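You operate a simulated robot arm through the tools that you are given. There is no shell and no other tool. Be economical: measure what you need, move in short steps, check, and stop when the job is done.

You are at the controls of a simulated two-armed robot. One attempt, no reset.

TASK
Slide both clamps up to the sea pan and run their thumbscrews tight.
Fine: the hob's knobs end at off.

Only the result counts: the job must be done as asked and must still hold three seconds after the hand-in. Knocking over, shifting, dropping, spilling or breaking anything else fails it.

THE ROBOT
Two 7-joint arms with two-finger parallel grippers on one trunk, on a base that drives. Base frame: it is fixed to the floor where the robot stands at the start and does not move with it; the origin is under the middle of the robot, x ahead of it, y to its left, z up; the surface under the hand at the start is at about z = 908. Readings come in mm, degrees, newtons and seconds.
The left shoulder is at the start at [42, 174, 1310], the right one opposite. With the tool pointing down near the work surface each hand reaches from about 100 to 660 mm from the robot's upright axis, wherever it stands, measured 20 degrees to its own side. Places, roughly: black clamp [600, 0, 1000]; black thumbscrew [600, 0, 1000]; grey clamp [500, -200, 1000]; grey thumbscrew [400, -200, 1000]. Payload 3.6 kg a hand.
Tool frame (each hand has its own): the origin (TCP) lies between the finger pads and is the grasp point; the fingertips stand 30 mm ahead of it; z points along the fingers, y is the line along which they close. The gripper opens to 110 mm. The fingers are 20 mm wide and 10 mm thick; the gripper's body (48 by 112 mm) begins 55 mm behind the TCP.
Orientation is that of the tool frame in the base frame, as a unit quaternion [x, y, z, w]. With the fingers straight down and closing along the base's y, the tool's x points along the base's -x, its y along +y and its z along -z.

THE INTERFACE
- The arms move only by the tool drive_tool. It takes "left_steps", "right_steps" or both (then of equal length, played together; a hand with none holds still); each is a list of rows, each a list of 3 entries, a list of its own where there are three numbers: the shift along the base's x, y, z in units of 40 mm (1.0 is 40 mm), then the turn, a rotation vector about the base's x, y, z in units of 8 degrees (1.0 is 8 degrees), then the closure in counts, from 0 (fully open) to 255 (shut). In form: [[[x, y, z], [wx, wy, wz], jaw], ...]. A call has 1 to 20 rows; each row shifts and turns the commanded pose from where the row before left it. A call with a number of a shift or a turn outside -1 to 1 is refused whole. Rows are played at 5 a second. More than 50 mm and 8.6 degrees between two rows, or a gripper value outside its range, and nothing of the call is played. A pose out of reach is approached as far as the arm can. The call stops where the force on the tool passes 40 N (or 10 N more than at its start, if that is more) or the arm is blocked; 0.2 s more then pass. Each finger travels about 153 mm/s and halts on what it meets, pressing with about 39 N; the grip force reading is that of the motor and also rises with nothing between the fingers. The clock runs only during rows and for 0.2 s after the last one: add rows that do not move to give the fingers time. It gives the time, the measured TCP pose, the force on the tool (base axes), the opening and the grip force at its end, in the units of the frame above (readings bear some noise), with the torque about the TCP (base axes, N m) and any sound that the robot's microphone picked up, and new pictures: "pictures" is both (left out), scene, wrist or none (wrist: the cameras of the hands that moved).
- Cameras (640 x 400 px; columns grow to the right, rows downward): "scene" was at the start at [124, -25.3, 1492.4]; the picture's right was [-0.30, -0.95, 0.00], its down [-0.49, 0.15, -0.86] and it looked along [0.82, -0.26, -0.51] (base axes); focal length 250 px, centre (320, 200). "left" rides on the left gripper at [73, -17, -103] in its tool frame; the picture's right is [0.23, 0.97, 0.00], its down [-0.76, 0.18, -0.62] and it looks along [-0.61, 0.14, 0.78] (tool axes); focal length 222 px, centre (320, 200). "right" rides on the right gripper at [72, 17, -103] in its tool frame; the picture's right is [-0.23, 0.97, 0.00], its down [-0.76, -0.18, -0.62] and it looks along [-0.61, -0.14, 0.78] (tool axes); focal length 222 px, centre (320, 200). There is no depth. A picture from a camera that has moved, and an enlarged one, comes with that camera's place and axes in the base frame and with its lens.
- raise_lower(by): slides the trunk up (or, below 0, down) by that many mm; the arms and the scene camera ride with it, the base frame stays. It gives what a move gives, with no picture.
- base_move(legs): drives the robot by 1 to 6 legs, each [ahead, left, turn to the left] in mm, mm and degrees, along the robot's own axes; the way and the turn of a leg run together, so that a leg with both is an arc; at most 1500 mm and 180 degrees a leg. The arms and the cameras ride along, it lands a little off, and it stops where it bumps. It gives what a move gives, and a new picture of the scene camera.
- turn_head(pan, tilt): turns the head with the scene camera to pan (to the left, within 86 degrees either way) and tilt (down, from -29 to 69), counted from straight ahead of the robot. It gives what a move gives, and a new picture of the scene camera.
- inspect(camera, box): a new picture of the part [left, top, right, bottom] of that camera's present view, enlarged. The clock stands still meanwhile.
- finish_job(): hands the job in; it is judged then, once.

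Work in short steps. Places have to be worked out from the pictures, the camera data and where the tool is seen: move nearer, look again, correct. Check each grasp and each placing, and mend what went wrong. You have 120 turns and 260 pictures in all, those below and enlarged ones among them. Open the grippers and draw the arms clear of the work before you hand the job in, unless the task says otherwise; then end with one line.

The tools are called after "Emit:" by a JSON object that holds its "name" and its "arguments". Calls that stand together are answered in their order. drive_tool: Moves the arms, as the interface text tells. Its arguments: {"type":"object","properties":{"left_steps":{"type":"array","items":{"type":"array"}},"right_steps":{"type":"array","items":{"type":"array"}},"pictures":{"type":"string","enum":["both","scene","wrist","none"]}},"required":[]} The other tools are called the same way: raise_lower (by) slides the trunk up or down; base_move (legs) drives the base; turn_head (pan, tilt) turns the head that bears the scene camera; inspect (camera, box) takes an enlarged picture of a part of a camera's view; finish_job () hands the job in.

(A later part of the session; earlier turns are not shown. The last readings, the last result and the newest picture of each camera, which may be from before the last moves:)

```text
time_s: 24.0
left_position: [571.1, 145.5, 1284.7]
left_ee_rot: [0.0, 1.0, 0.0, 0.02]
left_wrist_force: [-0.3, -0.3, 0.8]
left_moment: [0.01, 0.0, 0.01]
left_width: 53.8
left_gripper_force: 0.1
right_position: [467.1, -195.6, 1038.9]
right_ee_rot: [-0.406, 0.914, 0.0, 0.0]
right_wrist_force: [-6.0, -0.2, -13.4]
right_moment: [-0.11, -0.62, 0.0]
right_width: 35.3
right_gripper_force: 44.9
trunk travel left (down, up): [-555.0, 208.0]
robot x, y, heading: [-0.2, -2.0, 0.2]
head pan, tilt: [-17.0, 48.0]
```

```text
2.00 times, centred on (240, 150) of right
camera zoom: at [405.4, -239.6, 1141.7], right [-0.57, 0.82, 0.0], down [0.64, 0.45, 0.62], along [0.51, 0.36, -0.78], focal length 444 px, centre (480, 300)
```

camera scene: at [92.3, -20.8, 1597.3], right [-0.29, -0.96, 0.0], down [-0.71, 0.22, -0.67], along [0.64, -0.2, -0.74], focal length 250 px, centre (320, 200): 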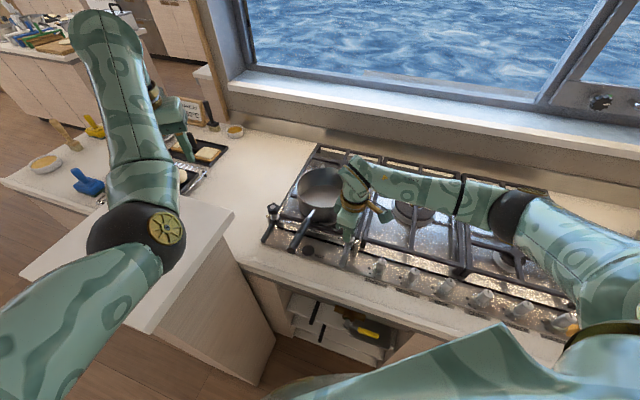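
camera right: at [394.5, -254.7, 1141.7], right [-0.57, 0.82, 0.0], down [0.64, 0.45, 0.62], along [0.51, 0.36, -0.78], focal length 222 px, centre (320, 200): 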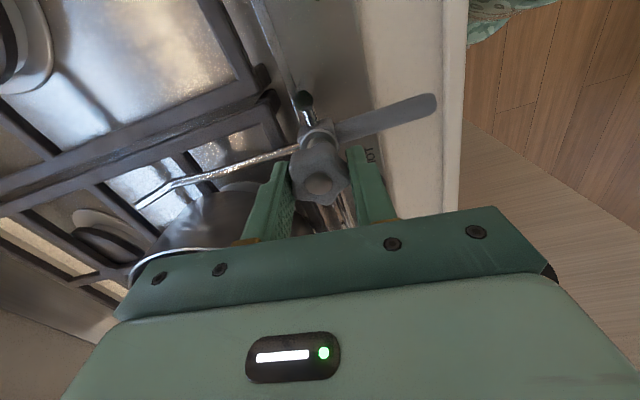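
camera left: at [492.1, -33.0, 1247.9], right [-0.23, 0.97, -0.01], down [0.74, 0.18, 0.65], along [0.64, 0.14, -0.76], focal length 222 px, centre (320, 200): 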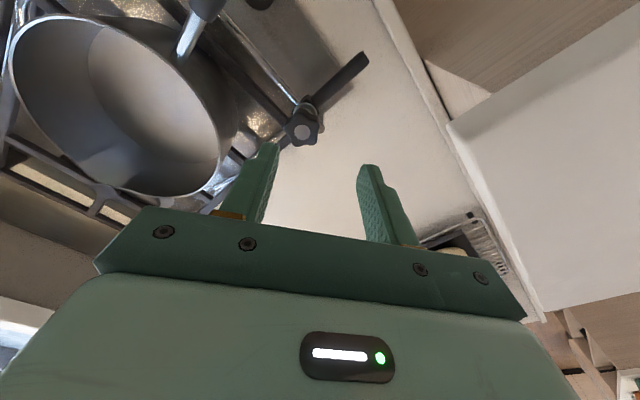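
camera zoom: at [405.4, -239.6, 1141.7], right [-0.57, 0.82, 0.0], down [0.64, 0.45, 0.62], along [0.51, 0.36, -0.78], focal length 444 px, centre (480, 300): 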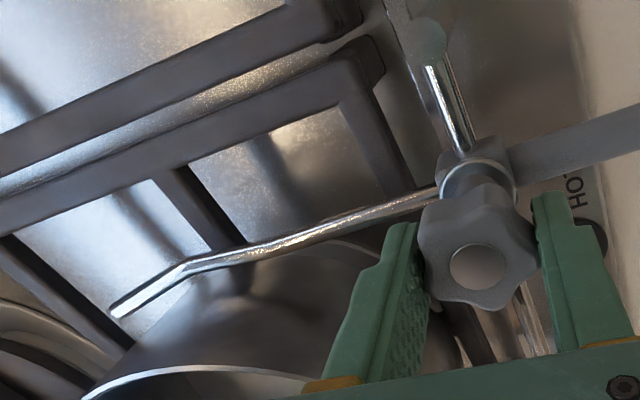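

Still sliding. Another 6 mm.

Emit:
{"name": "drive_tool", "arguments": {"right_steps": [[[0.026, 0.041, 0], [0, 0, 0], 255], [[0.026, 0.041, 0], [0, 0, 0], 255], [[0.026, 0.041, 0], [0, 0, 0], 255], [[0, 0, 0], [0, 0, 0], 255]], "pictures": "none"}}

Emit:
{"name": "inspect", "arguments": {"camera": "right", "box": [100, 50, 380, 250]}}

```text
time_s: 25.0
left_position: [571.6, 145.3, 1283.6]
left_ee_rot: [-0.001, 1.0, -0.001, 0.02]
left_wrist_force: [-0.2, 0.2, 0.6]
left_moment: [0.02, 0.0, 0.02]
left_width: 53.8
left_gripper_force: 0.1
right_position: [469.5, -190.2, 1038.8]
right_ee_rot: [-0.406, 0.914, 0.0, 0.0]
right_wrist_force: [-2.3, -2.1, -11.7]
right_moment: [-0.54, 0.22, 0.02]
right_width: 35.4
right_gripper_force: 45.3
trunk travel left (down, up): [-555.0, 208.0]
robot x, y, heading: [-1.0, -0.0, 0.1]
head pan, tilt: [-17.0, 48.0]
```

```text
2.00 times, centred on (240, 150) of right
camera zoom: at [408.7, -235.0, 1141.7], right [-0.57, 0.82, 0.0], down [0.64, 0.45, 0.62], along [0.51, 0.36, -0.78], focal length 444 px, centre (480, 300)
```

zoom: 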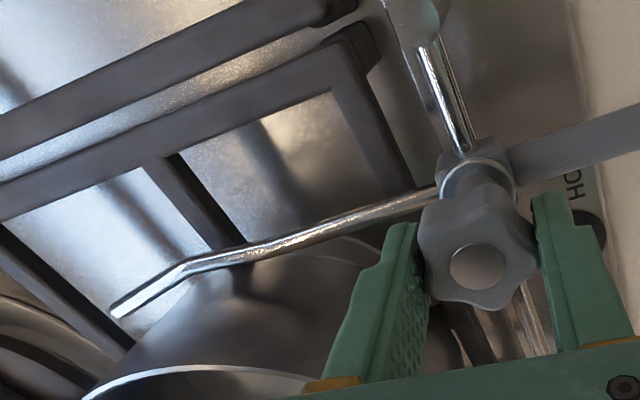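

The pan rim kept its place in this moving view while the grate moved, so the rod may be touching and the pan moved. I check with the fixed scene view.

Emit:
{"name": "inspect", "arguments": {"camera": "scene", "box": [260, 150, 400, 270]}}

```text
3.33 times, centred on (330, 210) of scene
camera zoom: at [93.2, -21.8, 1597.2], right [-0.29, -0.96, 0.0], down [-0.71, 0.22, -0.67], along [0.64, -0.2, -0.74], focal length 835 px, centre (287, 167)
```

zoom: 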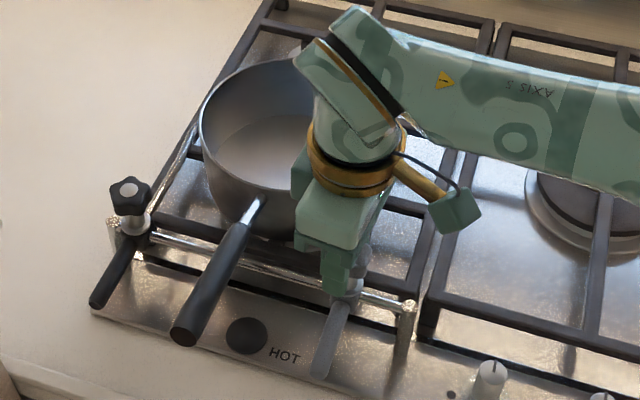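

The pan has moved about 7 mm with the rod. I pull the grey clamp back 7 mm to where first contact was; the black clamp will later push the pan back against it. Then I release, rise and pre-turn the hand.

Emit:
{"name": "drive_tool", "arguments": {"right_steps": [[[-0.034, -0.047, 0], [0, 0, 0], 255], [[-0.034, -0.047, 0], [0, 0, 0], 255], [[-0.034, -0.047, 0], [0, 0, 0], 255], [[0, 0, 0], [0, 0, 0], 255], [[0, 0, 0], [0, 0, 0], 255]], "pictures": "none"}}

Emit:
{"name": "drive_tool", "arguments": {"right_steps": [[[0, 0, 0], [0, 0, 0], 130], [[0, 0, 0], [0, 0, 0], 130], [[0, 0, 0.5], [0, 0, 0], 130], [[0, 0, 0.5], [0, 0, 0], 130], [[0, 0, 0], [0, 0, 1], 130], [[0, 0, 0], [0, 0, 1], 130], [[0, 0, 0], [0, 0, 1], 130], [[0, 0, 0], [0, 0, 1], 130], [[0, 0, 0], [0, 0, 1], 130], [[0, 0, 0], [0, 0, 1], 130], [[0, 0, 0], [0, 0, 1], 130], [[0, 0, 0], [0, 0, 1], 130], [[0, 0, 0], [0, 0, 1], 130], [[0, 0, 0], [0, 0, 1], 130], [[0, 0, 0], [0, 0, 0], 130]], "pictures": "both"}}

```text
time_s: 26.2
left_position: [571.6, 146.8, 1283.4]
left_ee_rot: [-0.001, 1.0, -0.002, 0.018]
left_wrist_force: [-0.2, 0.1, 0.0]
left_moment: [-0.02, -0.01, 0.02]
left_width: 54.1
left_gripper_force: 0.0
right_position: [465.9, -195.3, 1038.9]
right_ee_rot: [-0.406, 0.914, 0.0, -0.001]
right_wrist_force: [3.5, -0.8, -13.0]
right_moment: [0.13, -0.53, 0.08]
right_width: 35.3
right_gripper_force: 44.8
trunk travel left (down, up): [-555.0, 208.0]
robot x, y, heading: [-1.0, -0.1, 0.3]
head pan, tilt: [-17.0, 48.0]
```

```text
time_s: 29.4
left_position: [570.9, 146.2, 1284.5]
left_ee_rot: [0.0, 1.0, -0.001, 0.02]
left_wrist_force: [-0.5, 0.1, 0.2]
left_moment: [-0.03, -0.02, -0.03]
left_width: 53.7
left_gripper_force: 0.1
right_position: [464.8, -195.1, 1080.3]
right_ee_rot: [0.899, -0.438, 0.0, -0.001]
right_wrist_force: [0.2, 1.2, 0.1]
right_moment: [0.04, 0.02, 0.02]
right_width: 54.0
right_gripper_force: 0.0
trunk travel left (down, up): [-555.0, 208.0]
robot x, y, heading: [-0.8, -1.4, 0.1]
head pan, tilt: [-17.0, 48.0]
camera scene: at [92.5, -21.1, 1597.3], right [-0.29, -0.96, 0.0], down [-0.71, 0.22, -0.67], along [0.64, -0.2, -0.74], focal length 250 px, centre (320, 200)
camera right: at [496.5, -264.3, 1182.4], right [-0.91, -0.42, 0.0], down [-0.33, 0.71, 0.62], along [-0.26, 0.57, -0.78], focal length 222 px, centre (320, 200)
```

scene: 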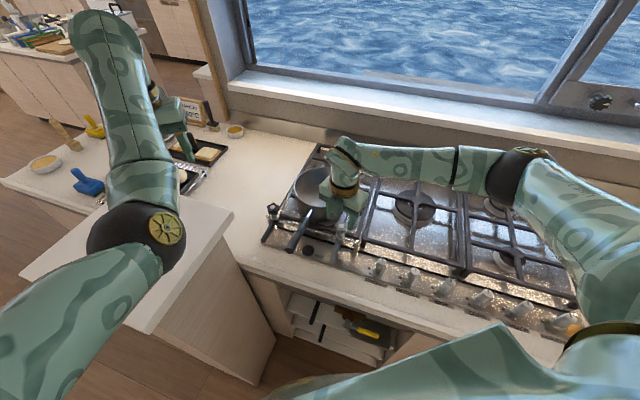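
right: 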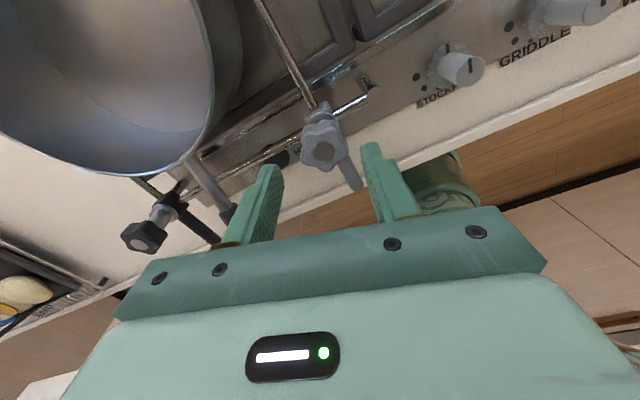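

Yaw +128 is reachable. I turn a further 32°, lower, grip and turn clockwise by 96°.

Emit:
{"name": "drive_tool", "arguments": {"right_steps": [[[0, 0, 0], [0, 0, 1], 130], [[0, 0, 0], [0, 0, 1], 130], [[0, 0, 0], [0, 0, 1], 130], [[0, 0, 0], [0, 0, 1], 130], [[0, 0, -0.5], [0, 0, 0], 130], [[0, 0, -0.55], [0, 0, 0], 130], [[0, 0, 0], [0, 0, 0], 255], [[0, 0, 0], [0, 0, 0], 255], [[0, 0, 0], [0, 0, 0], 255]], "pictures": "wrist"}}

Emit:
{"name": "drive_tool", "arguments": {"right_steps": [[[0, 0, 0], [0, 0, -1], 255], [[0, 0, 0], [0, 0, -1], 255], [[0, 0, 0], [0, 0, -1], 255], [[0, 0, 0], [0, 0, -1], 255], [[0, 0, 0], [0, 0, -1], 255], [[0, 0, 0], [0, 0, -1], 255]], "pictures": "wrist"}}

```text
time_s: 31.4
left_position: [571.6, 147.2, 1284.2]
left_ee_rot: [-0.001, 1.0, -0.001, 0.019]
left_wrist_force: [-0.9, 0.4, -0.5]
left_moment: [-0.01, 0.0, 0.03]
left_width: 53.8
left_gripper_force: 0.1
right_position: [465.8, -194.5, 1037.9]
right_ee_rot: [0.985, -0.175, -0.001, 0.0]
right_wrist_force: [0.2, 0.6, 2.3]
right_moment: [0.35, 0.77, 0.01]
right_width: 34.7
right_gripper_force: 45.0
trunk travel left (down, up): [-555.0, 208.0]
robot x, y, heading: [-1.6, -2.9, -0.0]
head pan, tilt: [-17.0, 48.0]
camera right: at [527.9, -236.6, 1140.4], right [-0.55, -0.84, 0.0], down [-0.65, 0.43, 0.62], along [-0.52, 0.34, -0.78], focal length 222 px, centre (320, 200)
```

right: 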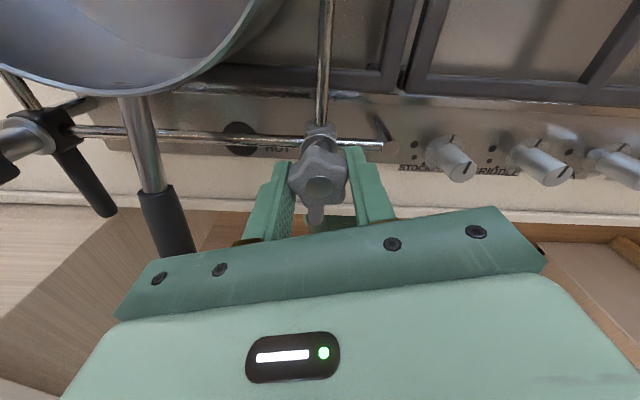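

```text
time_s: 32.8
left_position: [569.5, 147.2, 1285.3]
left_ee_rot: [0.0, 1.0, -0.001, 0.02]
left_wrist_force: [-0.2, -0.6, -0.1]
left_moment: [-0.04, 0.01, 0.0]
left_width: 53.8
left_gripper_force: 0.0
right_position: [465.2, -195.1, 1038.1]
right_ee_rot: [0.828, -0.56, 0.0, -0.001]
right_wrist_force: [-0.3, 0.2, 9.6]
right_moment: [0.34, 0.24, -0.01]
right_width: 34.6
right_gripper_force: 45.0
trunk travel left (down, up): [-555.0, 208.0]
robot x, y, heading: [-1.2, -0.7, 0.1]
head pan, tilt: [-17.0, 48.0]
camera right: at [476.4, -270.0, 1140.5], right [-0.99, -0.15, 0.0], down [-0.12, 0.77, 0.62], along [-0.09, 0.62, -0.78], focal length 222 px, centre (320, 200)
```

right: 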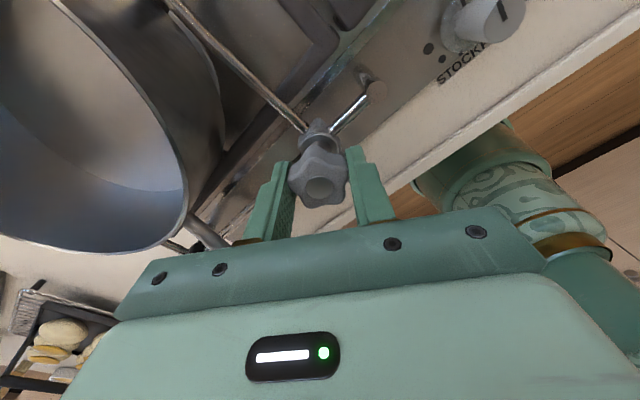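

The knob follows the hand with little torque. I continue clockwise and watch force and torque.

Emit:
{"name": "drive_tool", "arguments": {"right_steps": [[[0, 0, 0], [0, 0, -1], 255], [[0, 0, 0], [0, 0, -1], 255], [[0, 0, 0], [0, 0, -1], 255], [[0, 0, 0], [0, 0, -1], 255], [[0, 0, 0], [0, 0, -1], 255], [[0, 0, 0], [0, 0, -1], 255], [[0, 0, 0], [0, 0, -1], 255], [[0, 0, 0], [0, 0, -1], 255]], "pictures": "wrist"}}

Emit:
{"name": "drive_tool", "arguments": {"right_steps": [[[0, 0, 0], [0, 0, 0], 130], [[0, 0, 0], [0, 0, 0], 130], [[0, 0, 0.5], [0, 0, 0], 130], [[0, 0, 0.5], [0, 0, 0], 130], [[0, 0, 0], [0, 0, 1], 130], [[0, 0, 0], [0, 0, 1], 130]], "pictures": "wrist"}}

Emit:
{"name": "inspect", "arguments": {"camera": "right", "box": [200, 50, 480, 250]}}

```text
time_s: 34.6
left_position: [571.3, 147.2, 1282.8]
left_ee_rot: [0.0, 1.0, -0.002, 0.02]
left_wrist_force: [-0.7, 0.5, 0.4]
left_moment: [0.01, -0.02, -0.05]
left_width: 54.3
left_gripper_force: 0.1
right_position: [466.4, -196.2, 1037.8]
right_ee_rot: [-0.405, 0.914, 0.001, 0.0]
right_wrist_force: [9.0, -4.8, 13.3]
right_moment: [-0.87, 0.62, 0.03]
right_width: 34.5
right_gripper_force: 44.8
trunk travel left (down, up): [-555.0, 208.0]
robot x, y, heading: [-2.9, -3.1, 0.4]
head pan, tilt: [-17.0, 48.0]
camera right: at [404.3, -240.1, 1140.4], right [-0.57, 0.82, 0.0], down [0.64, 0.44, 0.62], along [0.51, 0.35, -0.78], focal length 222 px, centre (320, 200)
```

right: 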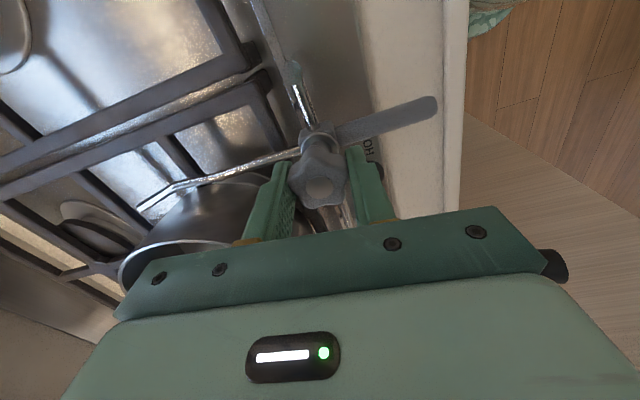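

```text
time_s: 36.0
left_position: [571.4, 146.9, 1284.2]
left_ee_rot: [-0.001, 1.0, -0.001, 0.019]
left_wrist_force: [0.8, -1.1, -0.2]
left_moment: [0.01, 0.03, -0.04]
left_width: 53.9
left_gripper_force: 0.1
right_position: [464.3, -194.1, 1077.9]
right_ee_rot: [-0.53, 0.848, 0.001, 0.0]
right_wrist_force: [0.8, 0.1, -0.3]
right_moment: [0.0, -0.02, 0.01]
right_width: 53.9
right_gripper_force: 0.0
trunk travel left (down, up): [-555.0, 208.0]
robot x, y, heading: [-1.0, -4.5, 0.0]
head pan, tilt: [-17.0, 48.0]
camera right: at [417.9, -254.6, 1180.3], right [-0.78, 0.63, 0.0], down [0.49, 0.61, 0.62], along [0.39, 0.48, -0.78], focal length 222 px, centre (320, 200)
```

right: 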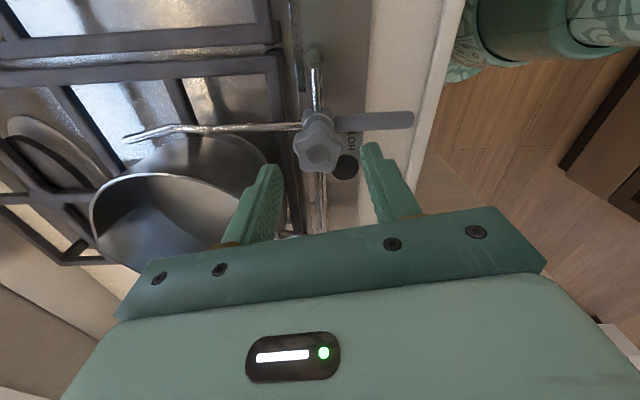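

```text
2.00 times, centred on (340, 150) of right
camera zoom: at [417.9, -254.6, 1180.3], right [-0.78, 0.63, 0.0], down [0.49, 0.61, 0.62], along [0.39, 0.48, -0.78], focal length 444 px, centre (280, 300)
```

zoom: 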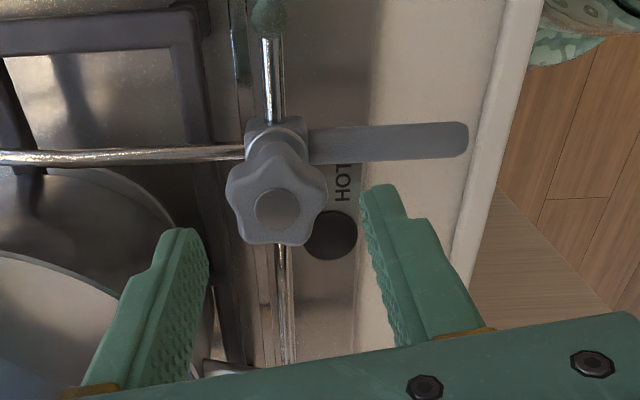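

No torque yet after 112°. I do a further stroke: turn back to +160°, lower, grip, turn 112° clockwise.

Emit:
{"name": "drive_tool", "arguments": {"right_steps": [[[0, 0, 0], [0, 0, 1], 130], [[0, 0, 0], [0, 0, 1], 130], [[0, 0, 0], [0, 0, 1], 130], [[0, 0, 0], [0, 0, 1], 130], [[0, 0, 0], [0, 0, 1], 130], [[0, 0, 0], [0, 0, 1], 130], [[0, 0, 0], [0, 0, 1], 130], [[0, 0, 0], [0, 0, 1], 130], [[0, 0, 0], [0, 0, 1], 130], [[0, 0, 0], [0, 0, 1], 130], [[0, 0, 0], [0, 0, 1], 130], [[0, 0, 0], [0, 0, 1], 130], [[0, 0, 0], [0, 0, 1], 130], [[0, 0, 0], [0, 0, 1], 130], [[0, 0, -0.5], [0, 0, 0], 130], [[0, 0, -0.5], [0, 0, 0], 130], [[0, 0, 0], [0, 0, 0], 130], [[0, 0, 0], [0, 0, 0], 255], [[0, 0, 0], [0, 0, 0], 255], [[0, 0, 0], [0, 0, 0], 255]], "pictures": "wrist"}}

Emit:
{"name": "drive_tool", "arguments": {"right_steps": [[[0, 0, 0], [0, 0, -1], 255], [[0, 0, 0], [0, 0, -1], 255], [[0, 0, 0], [0, 0, -1], 255], [[0, 0, 0], [0, 0, -1], 255], [[0, 0, 0], [0, 0, -1], 255], [[0, 0, 0], [0, 0, -1], 255], [[0, 0, 0], [0, 0, -1], 255], [[0, 0, 0], [0, 0, -1], 255], [[0, 0, 0], [0, 0, -1], 255], [[0, 0, 0], [0, 0, -1], 255], [[0, 0, 0], [0, 0, -1], 255], [[0, 0, 0], [0, 0, -1], 255], [[0, 0, 0], [0, 0, -1], 255], [[0, 0, 0], [0, 0, -1], 255], [[0, 0, 0], [0, 0, -1], 255], [[0, 0, 0], [0, 0, -1], 255]], "pictures": "wrist"}}

```text
time_s: 40.2
left_position: [571.6, 147.3, 1285.1]
left_ee_rot: [-0.001, 1.0, -0.001, 0.019]
left_wrist_force: [-0.4, -0.3, 0.6]
left_moment: [0.02, -0.03, 0.02]
left_width: 53.8
left_gripper_force: 0.1
right_position: [465.4, -195.1, 1037.3]
right_ee_rot: [0.999, -0.035, 0.0, 0.001]
right_wrist_force: [0.7, 0.2, -2.2]
right_moment: [-0.3, -0.77, 0.02]
right_width: 35.9
right_gripper_force: 44.9
trunk travel left (down, up): [-555.0, 208.0]
robot x, y, heading: [-0.8, -1.4, 0.0]
head pan, tilt: [-17.0, 48.0]
camera right: at [536.5, -218.2, 1139.7], right [-0.3, -0.96, 0.0], down [-0.75, 0.23, 0.62], along [-0.6, 0.18, -0.78], focal length 222 px, centre (320, 200)
```

right: 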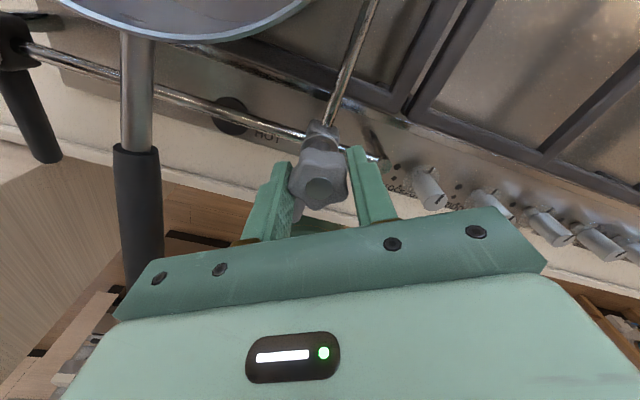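

```text
time_s: 43.6
left_position: [570.6, 146.5, 1284.0]
left_ee_rot: [-0.001, 1.0, 0.0, 0.02]
left_wrist_force: [-1.0, 1.1, 0.0]
left_moment: [0.0, 0.01, -0.01]
left_width: 54.0
left_gripper_force: 0.1
right_position: [466.3, -195.9, 1036.7]
right_ee_rot: [-0.406, 0.914, 0.0, -0.001]
right_wrist_force: [-0.3, 0.7, -3.0]
right_moment: [0.02, -0.34, 0.54]
right_width: 36.1
right_gripper_force: 45.0
trunk travel left (down, up): [-555.0, 208.0]
robot x, y, heading: [-4.2, -2.7, -0.2]
head pan, tilt: [-17.0, 48.0]
camera right: at [404.5, -240.0, 1139.6], right [-0.57, 0.82, 0.0], down [0.64, 0.44, 0.62], along [0.51, 0.35, -0.78], focal length 222 px, centre (320, 200)
```

right: 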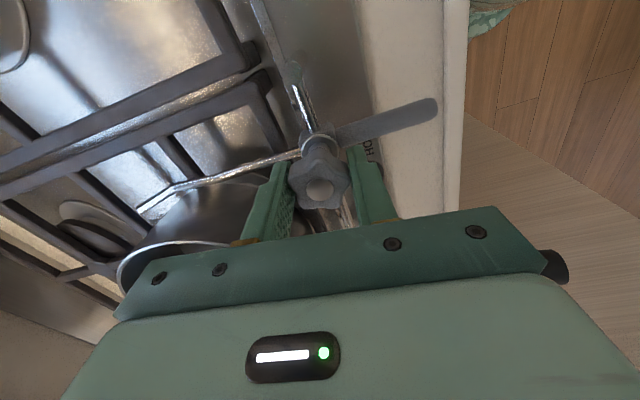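

Torque +0.54 N m: the screw is starting to bite. I turn a little further here.

Emit:
{"name": "drive_tool", "arguments": {"right_steps": [[[0, 0, 0], [0, 0, -1], 255], [[0, 0, 0], [0, 0, -1], 255]], "pictures": "wrist"}}

```text
time_s: 44.2
left_position: [571.4, 146.6, 1284.3]
left_ee_rot: [-0.001, 1.0, 0.0, 0.019]
left_wrist_force: [-0.2, -0.2, -0.1]
left_moment: [0.0, 0.01, 0.01]
left_width: 54.1
left_gripper_force: 0.0
right_position: [466.2, -196.0, 1036.9]
right_ee_rot: [-0.274, 0.962, 0.0, -0.001]
right_wrist_force: [0.5, -2.0, -2.7]
right_moment: [0.1, -0.27, 1.16]
right_width: 34.8
right_gripper_force: 45.1
trunk travel left (down, up): [-555.0, 208.0]
robot x, y, heading: [1.1, -1.4, 0.2]
head pan, tilt: [-17.0, 48.0]
camera right: at [395.5, -221.5, 1139.7], right [-0.32, 0.95, 0.0], down [0.74, 0.25, 0.62], along [0.59, 0.2, -0.78], focal length 222 px, centre (320, 200)
```

right: 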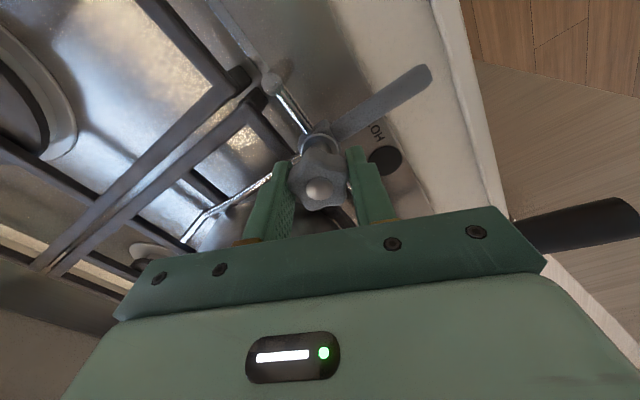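

Torque 1.16 N m; two more rows.

Emit:
{"name": "drive_tool", "arguments": {"right_steps": [[[0, 0, 0], [0, 0, -0.7], 255], [[0, 0, 0], [0, 0, -0.7], 255]], "pictures": "wrist"}}

```text
time_s: 44.8
left_position: [571.7, 148.4, 1285.7]
left_ee_rot: [0.0, 1.0, -0.001, 0.02]
left_wrist_force: [0.1, -0.4, -0.6]
left_moment: [0.01, -0.01, 0.01]
left_width: 54.2
left_gripper_force: 0.1
right_position: [465.4, -195.2, 1038.1]
right_ee_rot: [-0.179, 0.984, 0.0, 0.0]
right_wrist_force: [1.8, -1.7, -0.7]
right_moment: [-0.15, -0.26, 0.73]
right_width: 36.0
right_gripper_force: 45.1
trunk travel left (down, up): [-555.0, 208.0]
robot x, y, heading: [-0.4, -1.0, -0.2]
head pan, tilt: [-17.0, 48.0]
camera right: at [391.9, -207.4, 1139.8], right [-0.13, 0.99, 0.0], down [0.78, 0.1, 0.62], along [0.62, 0.08, -0.78], focal length 222 px, centre (320, 200)
```

right: 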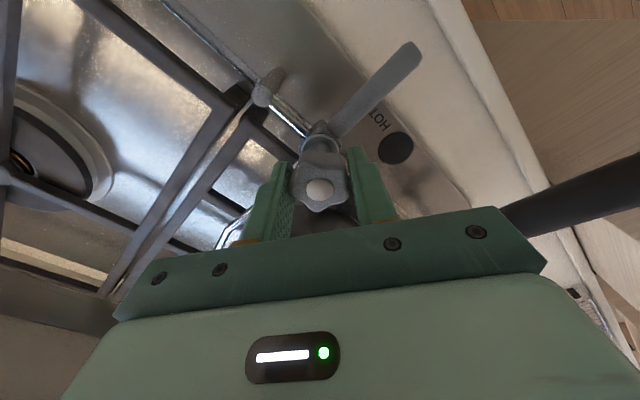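

The fingers slipped on the lobes at about 1.2 N m. I regrasp at a larger yaw, a bit deeper, and check whether it turns any more.

Emit:
{"name": "drive_tool", "arguments": {"right_steps": [[[0, 0, 0], [0, 0, 0], 130], [[0, 0, 0.5], [0, 0, 0], 130], [[0, 0, 0], [0, 0, 1], 130], [[0, 0, 0], [0, 0, 1], 130], [[0, 0, 0], [0, 0, 1], 130], [[0, 0, 0], [0, 0, 1], 130], [[0, 0, 0], [0, 0, 1], 130], [[0, 0, 0], [0, 0, 1], 130], [[0, 0, 0], [0, 0, 1], 130], [[0, 0, 0], [0, 0, 1], 130], [[0, 0, -0.5], [0, 0, 0], 130], [[0, 0, -0.1], [0, 0, 0], 130], [[0, 0, 0], [0, 0, 0], 130], [[0, 0, 0], [0, 0, 0], 255], [[0, 0, 0], [0, 0, 0], 255], [[0, 0, 0], [0, 0, 0], 255]], "pictures": "wrist"}}

Emit:
{"name": "drive_tool", "arguments": {"right_steps": [[[0, 0, 0], [0, 0, -0.5], 255], [[0, 0, 0], [0, 0, -0.5], 255]], "pictures": "none"}}

Emit:
{"name": "drive_tool", "arguments": {"right_steps": [[[0, 0, 0], [0, 0, -0.5], 255], [[0, 0, 0], [0, 0, -0.5], 255]], "pictures": "wrist"}}

```text
time_s: 48.2
left_position: [570.8, 146.9, 1283.1]
left_ee_rot: [-0.001, 1.0, -0.001, 0.019]
left_wrist_force: [-0.5, -0.7, -0.2]
left_moment: [0.01, 0.03, -0.02]
left_width: 54.2
left_gripper_force: 0.1
right_position: [465.6, -196.5, 1033.4]
right_ee_rot: [-0.674, 0.739, 0.0, -0.001]
right_wrist_force: [6.0, -1.3, 4.4]
right_moment: [-0.28, 0.19, 0.06]
right_width: 35.8
right_gripper_force: 45.5
trunk travel left (down, up): [-555.0, 208.0]
robot x, y, heading: [2.5, 1.2, -0.0]
head pan, tilt: [-17.0, 48.0]
camera right: at [442.0, -268.4, 1135.6], right [-0.95, 0.32, 0.0], down [0.25, 0.74, 0.62], along [0.2, 0.59, -0.78], focal length 222 px, centre (320, 200)
```

right: 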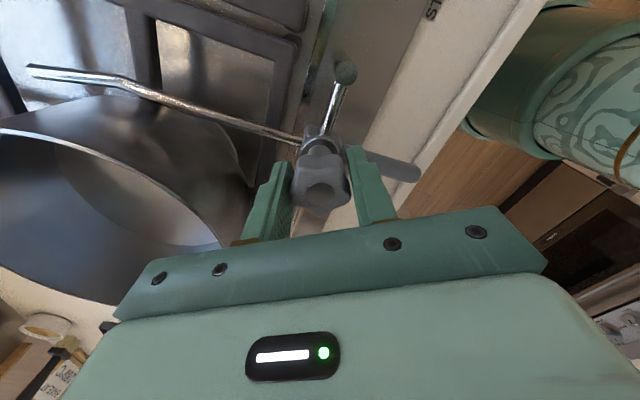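

```text
time_s: 48.8
left_position: [571.2, 147.6, 1283.8]
left_ee_rot: [-0.001, 1.0, 0.0, 0.019]
left_wrist_force: [0.6, 0.1, 0.2]
left_moment: [-0.02, -0.02, 0.02]
left_width: 53.7
left_gripper_force: 0.0
right_position: [465.9, -194.8, 1033.0]
right_ee_rot: [-0.62, 0.784, 0.001, 0.0]
right_wrist_force: [7.5, 2.3, 5.6]
right_moment: [0.05, 0.18, 0.28]
right_width: 35.2
right_gripper_force: 45.1
trunk travel left (down, up): [-555.0, 208.0]
robot x, y, heading: [-2.4, 0.6, -0.0]
head pan, tilt: [-17.0, 48.0]
```

```text
time_s: 49.4
left_position: [571.5, 147.2, 1284.2]
left_ee_rot: [-0.001, 1.0, -0.001, 0.02]
left_wrist_force: [0.4, 0.7, 0.4]
left_moment: [0.02, -0.05, 0.0]
left_width: 53.8
left_gripper_force: 0.1
right_position: [465.4, -194.9, 1031.3]
right_ee_rot: [-0.565, 0.825, 0.0, 0.0]
right_wrist_force: [7.2, -0.1, 1.7]
right_moment: [0.27, -0.23, 1.1]
right_width: 34.8
right_gripper_force: 44.9
trunk travel left (down, up): [-555.0, 208.0]
robot x, y, heading: [1.3, 0.9, 0.1]
head pan, tilt: [-17.0, 48.0]
camera right: at [423.8, -258.6, 1135.1], right [-0.83, 0.56, 0.0], down [0.44, 0.65, 0.62], along [0.35, 0.51, -0.78], focal length 222 px, centre (320, 200)
```

right: 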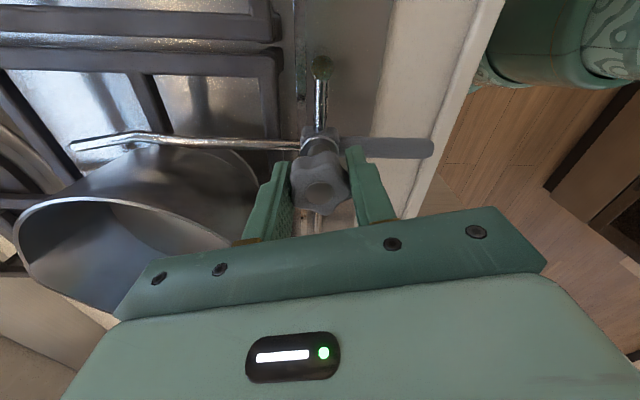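

Torque reaches 1.1 N m again after a few degrees. I add two more half rows to see whether it still creeps.

Emit:
{"name": "drive_tool", "arguments": {"right_steps": [[[0, 0, 0], [0, 0, -0.4], 255], [[0, 0, 0], [0, 0, -0.4], 255]], "pictures": "none"}}

Emit:
{"name": "drive_tool", "arguments": {"right_steps": [[[0, 0, 0], [0, 0, -0.4], 255], [[0, 0, 0], [0, 0, -0.4], 255]], "pictures": "wrist"}}

```text
time_s: 50.0
left_position: [572.2, 146.0, 1283.6]
left_ee_rot: [0.0, 1.0, -0.001, 0.018]
left_wrist_force: [-0.6, 0.0, 0.6]
left_moment: [-0.01, 0.0, -0.01]
left_width: 53.8
left_gripper_force: 0.1
right_position: [464.7, -195.2, 1032.4]
right_ee_rot: [-0.517, 0.856, 0.001, 0.0]
right_wrist_force: [6.0, -1.8, 0.2]
right_moment: [0.04, -0.32, 0.9]
right_width: 35.5
right_gripper_force: 44.7
trunk travel left (down, up): [-555.0, 208.0]
robot x, y, heading: [2.4, 5.3, -0.0]
head pan, tilt: [-17.0, 48.0]
```

```text
time_s: 50.6
left_position: [572.1, 146.3, 1284.3]
left_ee_rot: [0.0, 1.0, -0.001, 0.02]
left_wrist_force: [-0.2, 0.2, -0.1]
left_moment: [-0.02, -0.04, -0.05]
left_width: 53.8
left_gripper_force: 0.0
right_position: [465.6, -195.7, 1031.0]
right_ee_rot: [-0.469, 0.883, 0.0, -0.001]
right_wrist_force: [3.3, -0.9, -4.4]
right_moment: [-0.05, -0.36, 0.73]
right_width: 36.1
right_gripper_force: 44.4
trunk travel left (down, up): [-555.0, 208.0]
robot x, y, heading: [1.4, 1.7, 0.3]
head pan, tilt: [-17.0, 48.0]
camera right: at [411.1, -248.3, 1135.2], right [-0.68, 0.73, 0.0], down [0.58, 0.53, 0.62], along [0.46, 0.42, -0.78], focal length 222 px, centre (320, 200)
```

right: 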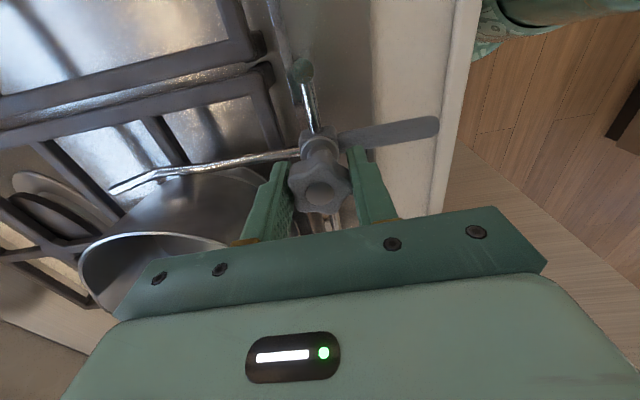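

The fingers slip over the lobes while the knob stays: the grey screw is tight. I release, rise and move the right hand aside.

Emit:
{"name": "drive_tool", "arguments": {"right_steps": [[[0, 0, 0], [0, 0, 0], 120], [[0, 0, 0], [0, 0, 0], 120], [[0, 0, 0.8], [0, 0, 0], 120], [[0, 0, 1], [0, 0, 0], 120], [[0, 0, 1], [0, 0, 0], 120], [[0, 0, 1], [0, 0, 0], 120], [[0, -1, 0.7], [0, 0, 0], 120], [[0, -1, 0.5], [0, 0, 0], 120], [[0, -1, 0], [0, 0, 0], 120], [[0, -1, 0], [0, 0, 0], 120], [[0, -1, 0], [0, 0, 0], 120]], "pictures": "none"}}

Emit:
{"name": "inspect", "arguments": {"camera": "scene", "box": [260, 150, 400, 270]}}

```text
time_s: 53.0
left_position: [570.4, 146.6, 1284.7]
left_ee_rot: [-0.001, 1.0, 0.0, 0.019]
left_wrist_force: [0.0, -0.7, -0.3]
left_moment: [0.02, 0.01, -0.01]
left_width: 53.9
left_gripper_force: 0.1
right_position: [465.9, -397.2, 1234.9]
right_ee_rot: [-0.469, 0.883, 0.001, 0.001]
right_wrist_force: [0.1, -0.6, 0.1]
right_moment: [0.0, -0.02, -0.01]
right_width: 58.4
right_gripper_force: 0.0
trunk travel left (down, up): [-555.0, 208.0]
robot x, y, heading: [0.4, 3.1, -0.1]
head pan, tilt: [-17.0, 48.0]
```

```text
3.33 times, centred on (330, 210) of scene
camera zoom: at [91.9, -22.1, 1597.3], right [-0.29, -0.96, 0.0], down [-0.71, 0.22, -0.67], along [0.64, -0.2, -0.74], focal length 835 px, centre (287, 167)
```

zoom: 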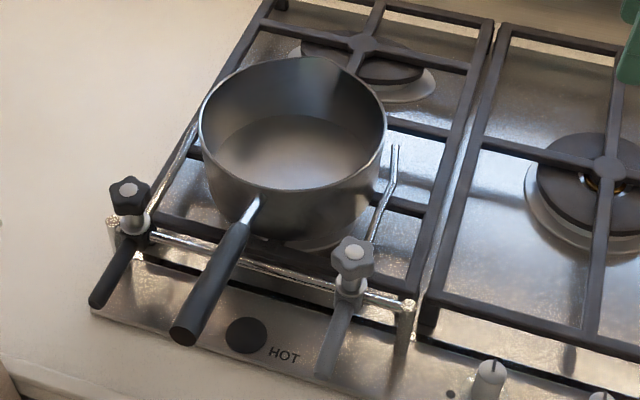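

Grey clamp is set. Now the left hand: I turn it to yaw −48 (its favourable direction) while moving above the black knob.

Emit:
{"name": "drive_tool", "arguments": {"left_steps": [[[0, -0.3, 0], [0, 0, -1], 130], [[0, -0.8, 0], [0, 0, -1], 130], [[0.1, -0.8, -0.3], [0, 0, -1], 130], [[0.1, -0.8, -0.4], [0, 0, -1], 130], [[0.1, -0.8, -0.5], [0, 0, -1], 130], [[0.1, -0.7, -0.6], [0, 0, -1], 130], [[0, 0, 0], [0, 0, 0], 130]], "pictures": "both"}}

```text
time_s: 54.6
left_position: [580.5, -8.3, 1214.4]
left_ee_rot: [0.407, 0.913, -0.009, 0.016]
left_wrist_force: [0.6, 0.0, -0.1]
left_moment: [-0.03, -0.04, 0.04]
left_width: 53.7
left_gripper_force: 0.1
left hand out of reach, approached as far as the arm can: row 6
right_position: [465.0, -394.9, 1235.3]
right_ee_rot: [-0.468, 0.883, -0.001, 0.0]
right_wrist_force: [0.1, 0.2, 0.6]
right_moment: [0.02, -0.02, 0.0]
right_width: 58.2
right_gripper_force: 0.0
trunk travel left (down, up): [-555.0, 208.0]
robot x, y, heading: [1.3, 2.0, -0.0]
head pan, tilt: [-17.0, 48.0]
camera scene: at [92.5, -21.1, 1597.3], right [-0.29, -0.96, 0.0], down [-0.71, 0.22, -0.67], along [0.64, -0.2, -0.74], focal length 250 px, centre (320, 200)
camera left: at [516.6, 35.9, 1315.0], right [0.57, 0.82, -0.01], down [0.63, -0.43, 0.65], along [0.53, -0.38, -0.76], focal length 222 px, centre (320, 200)
```

scene: 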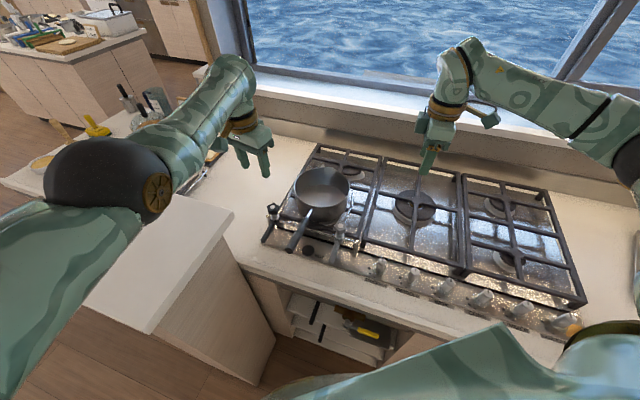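
left: 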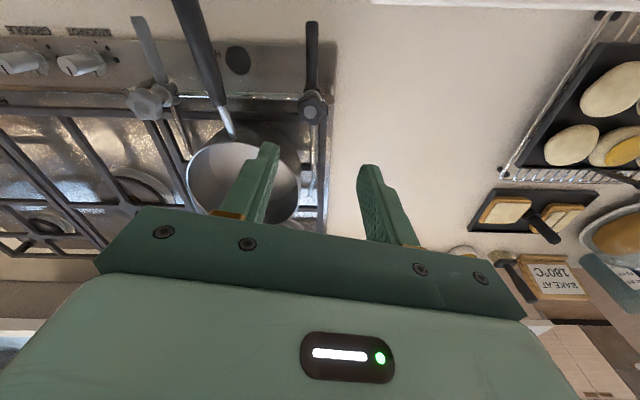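

The left arm is at its limit here. I raise the hand a bit and turn the base 25° right so that the black clamp lies to the left arm's own side.

Emit:
{"name": "drive_tool", "arguments": {"left_steps": [[[-0.3, 0.2, 0.8], [0, 0, 0], 130], [[-0.3, 0.2, 0.8], [0, 0, 0], 130]], "right_steps": [[[0, 0, 0.8], [0, 0, 0], 120], [[0, 0, 0.8], [0, 0, 0], 120]], "pictures": "none"}}

Emit:
{"name": "base_move", "arguments": {"legs": [[0, 0, -25]]}}

```text
time_s: 55.2
left_position: [579.7, -2.0, 1276.6]
left_ee_rot: [0.406, 0.914, -0.009, 0.017]
left_wrist_force: [-0.1, -0.2, -0.4]
left_moment: [-0.03, 0.02, -0.04]
left_width: 53.8
left_gripper_force: 0.0
left hand out of reach, approached as far as the arm can: row 1, 2
right_position: [467.5, -395.8, 1296.8]
right_ee_rot: [-0.469, 0.883, 0.0, 0.0]
right_wrist_force: [-1.2, 0.6, -0.7]
right_moment: [-0.01, 0.0, 0.03]
right_width: 58.3
right_gripper_force: 0.0
trunk travel left (down, up): [-555.0, 208.0]
robot x, y, heading: [-1.5, 1.0, -0.0]
head pan, tilt: [-17.0, 48.0]
```

```text
time_s: 56.9
left_position: [526.2, -248.5, 1277.2]
left_ee_rot: [0.595, 0.803, -0.012, 0.014]
left_wrist_force: [0.4, 0.0, 0.6]
left_moment: [0.01, 0.02, 0.02]
left_width: 54.2
left_gripper_force: 0.0
right_position: [254.4, -557.8, 1297.7]
right_ee_rot: [-0.265, 0.964, 0.0, 0.0]
right_wrist_force: [0.5, 0.5, 0.7]
right_moment: [0.03, 0.0, -0.02]
right_width: 58.1
right_gripper_force: 0.2
trunk travel left (down, up): [-555.0, 208.0]
robot x, y, heading: [-0.1, -1.5, -24.9]
head pan, tilt: [-17.0, 48.0]
camera scene: at [73.7, -58.4, 1597.3], right [-0.67, -0.74, 0.0], down [-0.55, 0.5, -0.67], along [0.5, -0.45, -0.74], focal length 250 px, centre (320, 200)
```

scene: 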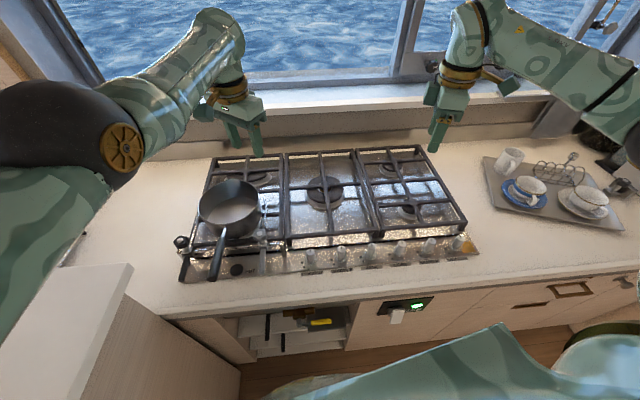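

Now I move the left hand to above the black knob.

Emit:
{"name": "drive_tool", "arguments": {"left_steps": [[[0.25, 0.88, -0.3], [0, 0, 0], 130], [[0.25, 0.88, -0.3], [0, 0, 0], 130], [[0.25, 0.88, -0.4], [0, 0, 0], 130], [[0.25, 0.88, -0.4], [0, 0, 0], 130], [[0.25, 0.88, -0.5], [0, 0, 0], 130], [[0.22, 0.88, -0.5], [0, 0, 0], 130], [[0, 0, 0], [0, 0, 0], 130]], "pictures": "wrist"}}

Emit:
{"name": "turn_head", "arguments": {"pan": 18, "tilt": 48}}

```text
time_s: 58.5
left_position: [646.3, -91.1, 1178.3]
left_ee_rot: [0.595, 0.803, -0.012, 0.013]
left_wrist_force: [0.3, 0.0, -0.6]
left_moment: [0.0, 0.01, 0.01]
left_width: 53.8
left_gripper_force: 0.1
left hand out of reach, approached as far as the arm can: row 1, 2, 3, 4, 5, 6
right_position: [254.4, -558.1, 1295.0]
right_ee_rot: [-0.266, 0.964, 0.0, -0.001]
right_wrist_force: [0.3, 0.0, -1.1]
right_moment: [0.0, -0.01, 0.0]
right_width: 58.3
right_gripper_force: 0.1
trunk travel left (down, up): [-555.0, 208.0]
robot x, y, heading: [-0.9, -1.3, -25.0]
head pan, tilt: [-17.0, 48.0]
camera left: at [608.7, -25.3, 1279.6], right [0.87, 0.5, -0.01], down [0.39, -0.65, 0.65], along [0.32, -0.57, -0.76], focal length 222 px, centre (320, 200)
```

left: 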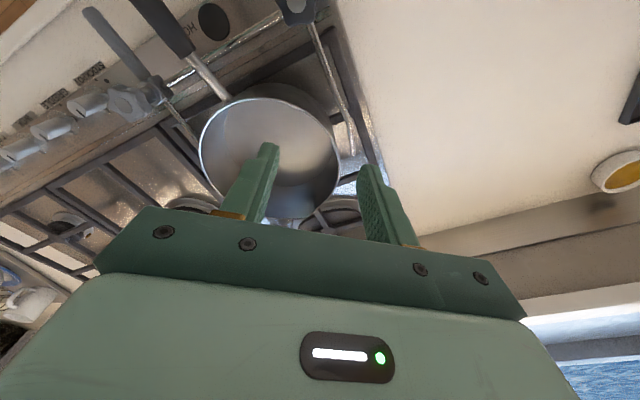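

```text
time_s: 59.5
left_position: [647.5, -92.8, 1177.9]
left_ee_rot: [0.596, 0.803, -0.012, 0.013]
left_wrist_force: [-0.2, 1.0, 0.1]
left_moment: [0.02, -0.01, -0.02]
left_width: 53.8
left_gripper_force: 0.1
right_position: [254.7, -557.6, 1296.6]
right_ee_rot: [-0.266, 0.964, 0.0, 0.0]
right_wrist_force: [-0.4, 0.3, 0.4]
right_moment: [-0.05, 0.01, -0.02]
right_width: 58.1
right_gripper_force: 0.0
trunk travel left (down, up): [-555.0, 208.0]
robot x, y, heading: [4.4, -1.2, -25.0]
head pan, tilt: [18.0, 48.0]
camera scene: at [93.5, -15.3, 1597.3], right [-0.12, -0.99, 0.0], down [-0.74, 0.09, -0.67], along [0.66, -0.08, -0.74], focal length 250 px, centre (320, 200)
```

scene: 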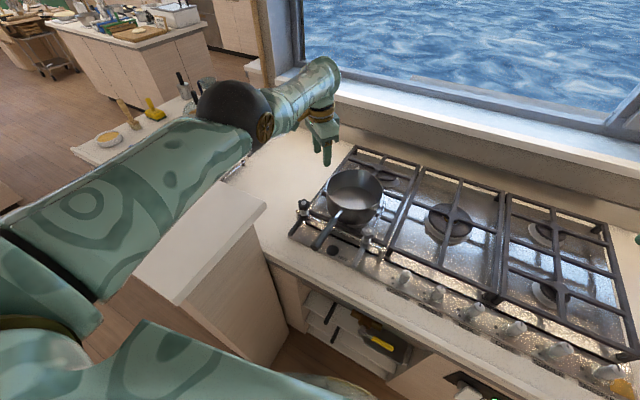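

Still limited. I probe the yaw direction: turn the left hand +40° and move again to the target.

Emit:
{"name": "drive_tool", "arguments": {"left_steps": [[[0, 0, 0.3], [0, 0, 1], 130], [[0, 0, 0.3], [0, 0, 1], 130], [[0, 0, 0], [0, 0, 1], 130], [[0, 0, 0], [0, 0, 1], 130], [[0, 0, 0], [0, 0, 1], 130], [[-0.3, 0.3, 0], [0, 0, 0], 130], [[-0.3, 0.3, 0], [0, 0, 0], 130], [[0, 0, 0], [0, 0, 0], 130]], "pictures": "none"}}

```text
time_s: 61.3
left_position: [654.5, -88.0, 1199.0]
left_ee_rot: [0.284, 0.959, -0.005, 0.017]
left_wrist_force: [0.2, 0.0, 0.2]
left_moment: [0.0, -0.01, -0.01]
left_width: 53.7
left_gripper_force: 0.1
left hand out of reach, approached as far as the arm can: row 2, 6, 7
right_position: [254.8, -557.1, 1296.4]
right_ee_rot: [-0.266, 0.964, -0.001, 0.0]
right_wrist_force: [0.6, 0.1, 0.6]
right_moment: [0.0, 0.01, 0.0]
right_width: 58.0
right_gripper_force: 0.0
trunk travel left (down, up): [-555.0, 208.0]
robot x, y, heading: [0.2, -0.3, -25.0]
head pan, tilt: [18.0, 48.0]
```

Yaw is free; the limit is elsewhere. I lower the trunk by 130 back to its first height (hand first raised) and see whether the left arm is freed.

Emit:
{"name": "drive_tool", "arguments": {"left_steps": [[[0, 0, 1], [0, 0, 0], 130], [[0, 0, 1], [0, 0, 0], 130], [[0, 0, 1], [0, 0, 0], 130], [[0, 0, 1], [0, 0, 0], 130], [[-0.5, 0.2, 0.5], [0, 0, 0], 130], [[-0.5, 0.2, 0.5], [0, 0, 0], 130], [[-0.5, 0.2, 0], [0, 0, 0], 130], [[-0.5, 0.2, 0], [0, 0, 0], 130]], "pictures": "scene"}}

```text
time_s: 63.1
left_position: [609.1, -56.4, 1399.8]
left_ee_rot: [0.285, 0.958, -0.006, 0.017]
left_wrist_force: [1.0, -0.5, -0.4]
left_moment: [-0.01, 0.02, 0.0]
left_width: 53.9
left_gripper_force: 0.0
left hand out of reach, approached as far as the arm can: row 4, 7, 8
right_position: [255.4, -558.2, 1295.9]
right_ee_rot: [-0.266, 0.964, 0.0, 0.0]
right_wrist_force: [-0.1, 0.2, -1.1]
right_moment: [0.03, 0.01, -0.02]
right_width: 58.0
right_gripper_force: 0.0
trunk travel left (down, up): [-555.0, 208.0]
robot x, y, heading: [-2.0, 0.9, -24.8]
head pan, tilt: [18.0, 48.0]
camera scene: at [93.6, -15.4, 1597.3], right [-0.12, -0.99, 0.0], down [-0.74, 0.09, -0.67], along [0.66, -0.08, -0.74], focal length 250 px, centre (320, 200)
```

scene: 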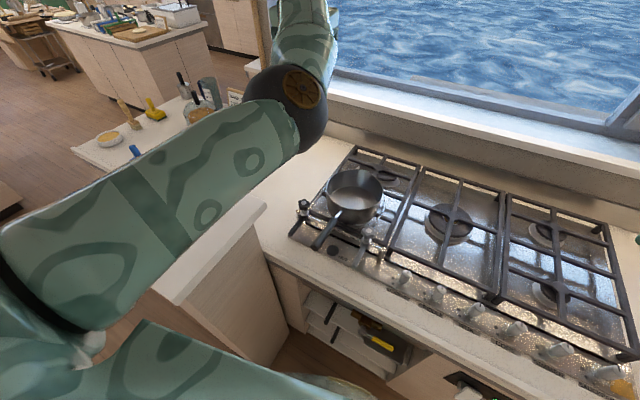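

The left arm's elbow is in an awkward posture, while the right arm worked well. I'll use the right hand for black too: turn the base left by 43° so the black clamp lies on the right arm's side.

Emit:
{"name": "base_move", "arguments": {"legs": [[0, 0, 43]]}}

```text
time_s: 64.6
left_position: [596.5, 92.3, 1400.0]
left_ee_rot: [0.165, 0.986, 0.007, 0.013]
left_wrist_force: [0.8, 0.5, 0.2]
left_moment: [0.03, -0.01, 0.0]
left_width: 53.9
left_gripper_force: 0.1
right_position: [408.3, -469.3, 1294.2]
right_ee_rot: [-0.407, 0.913, 0.003, 0.001]
right_wrist_force: [-0.5, 0.7, 0.2]
right_moment: [-0.09, 0.0, 0.0]
right_width: 58.2
right_gripper_force: 0.2
trunk travel left (down, up): [-555.0, 208.0]
robot x, y, heading: [2.1, -3.2, -8.4]
head pan, tilt: [18.0, 48.0]
stopped in leg 1: the robot was blocked; the commanded pose is now the measured one
camera scene: at [95.4, -1.5, 1597.6], right [0.17, -0.99, -0.01], down [-0.73, -0.12, -0.67], along [0.66, 0.12, -0.74], focal length 250 px, centre (320, 200)
```

scene: 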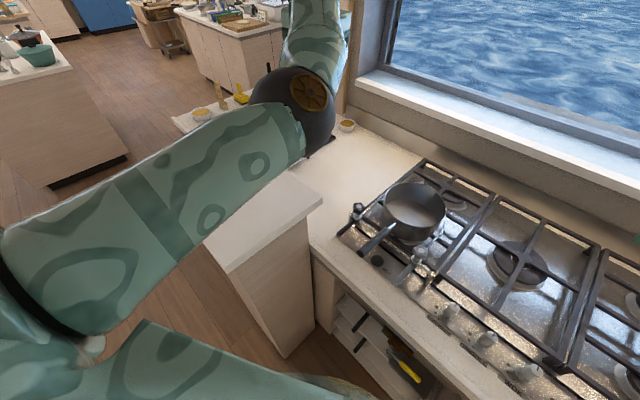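

The base was blocked. I look around to find what touches: first at the right arm, then the left.

Emit:
{"name": "turn_head", "arguments": {"pan": -50, "tilt": 35}}

Emit:
{"name": "turn_head", "arguments": {"pan": 60, "tilt": 45}}

```text
time_s: 66.0
left_position: [595.3, 93.1, 1399.8]
left_ee_rot: [0.159, 0.987, 0.005, 0.014]
left_wrist_force: [-0.8, -0.4, 0.0]
left_moment: [0.01, -0.01, -0.01]
left_width: 53.7
left_gripper_force: 0.1
right_position: [409.5, -472.9, 1292.6]
right_ee_rot: [-0.407, 0.914, 0.004, 0.001]
right_wrist_force: [0.0, -0.3, 1.1]
right_moment: [-0.02, 0.02, 0.02]
right_width: 58.4
right_gripper_force: 0.0
trunk travel left (down, up): [-555.0, 208.0]
robot x, y, heading: [0.4, -3.1, -8.2]
head pan, tilt: [-50.0, 35.0]
camera scene: at [63.8, -95.2, 1615.5], right [-0.85, -0.53, -0.01], down [-0.3, 0.5, -0.81], along [0.44, -0.69, -0.58], focal length 250 px, centre (320, 200)
```

scene: 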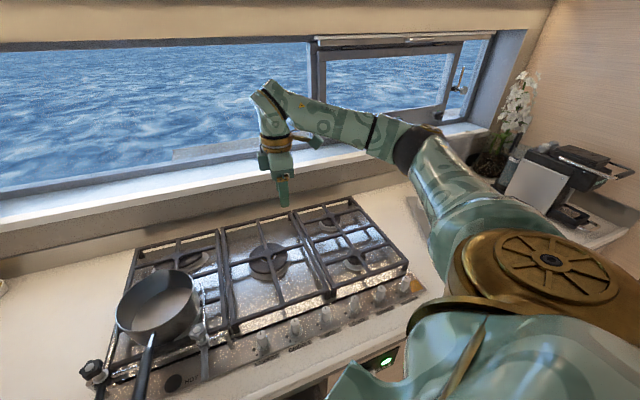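

```text
time_s: 67.8
left_position: [595.8, 93.5, 1399.4]
left_ee_rot: [0.158, 0.987, 0.006, 0.015]
left_wrist_force: [-0.6, 0.1, -0.1]
left_moment: [-0.01, 0.03, 0.01]
left_width: 54.1
left_gripper_force: 0.2
right_position: [408.4, -472.9, 1292.0]
right_ee_rot: [-0.406, 0.914, 0.005, 0.001]
right_wrist_force: [-0.4, 0.0, -0.8]
right_moment: [0.01, -0.02, -0.03]
right_width: 58.4
right_gripper_force: 0.1
trunk travel left (down, up): [-555.0, 208.0]
robot x, y, heading: [3.8, -5.3, -7.9]
head pan, tilt: [60.0, 45.0]
camera scene: at [66.9, 43.7, 1602.3], right [0.79, -0.62, -0.01], down [-0.43, -0.55, -0.71], along [0.44, 0.56, -0.7], focal length 250 px, centre (320, 200)
```

scene: 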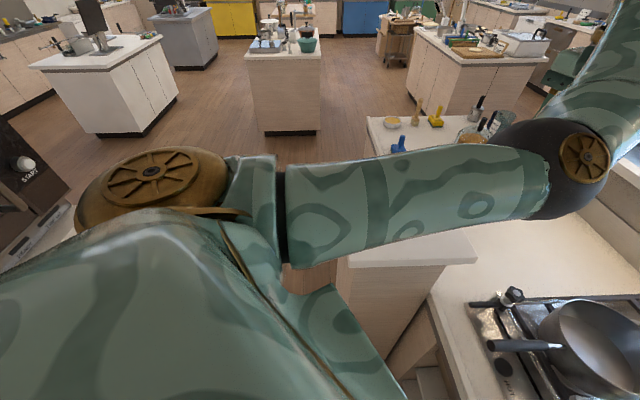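

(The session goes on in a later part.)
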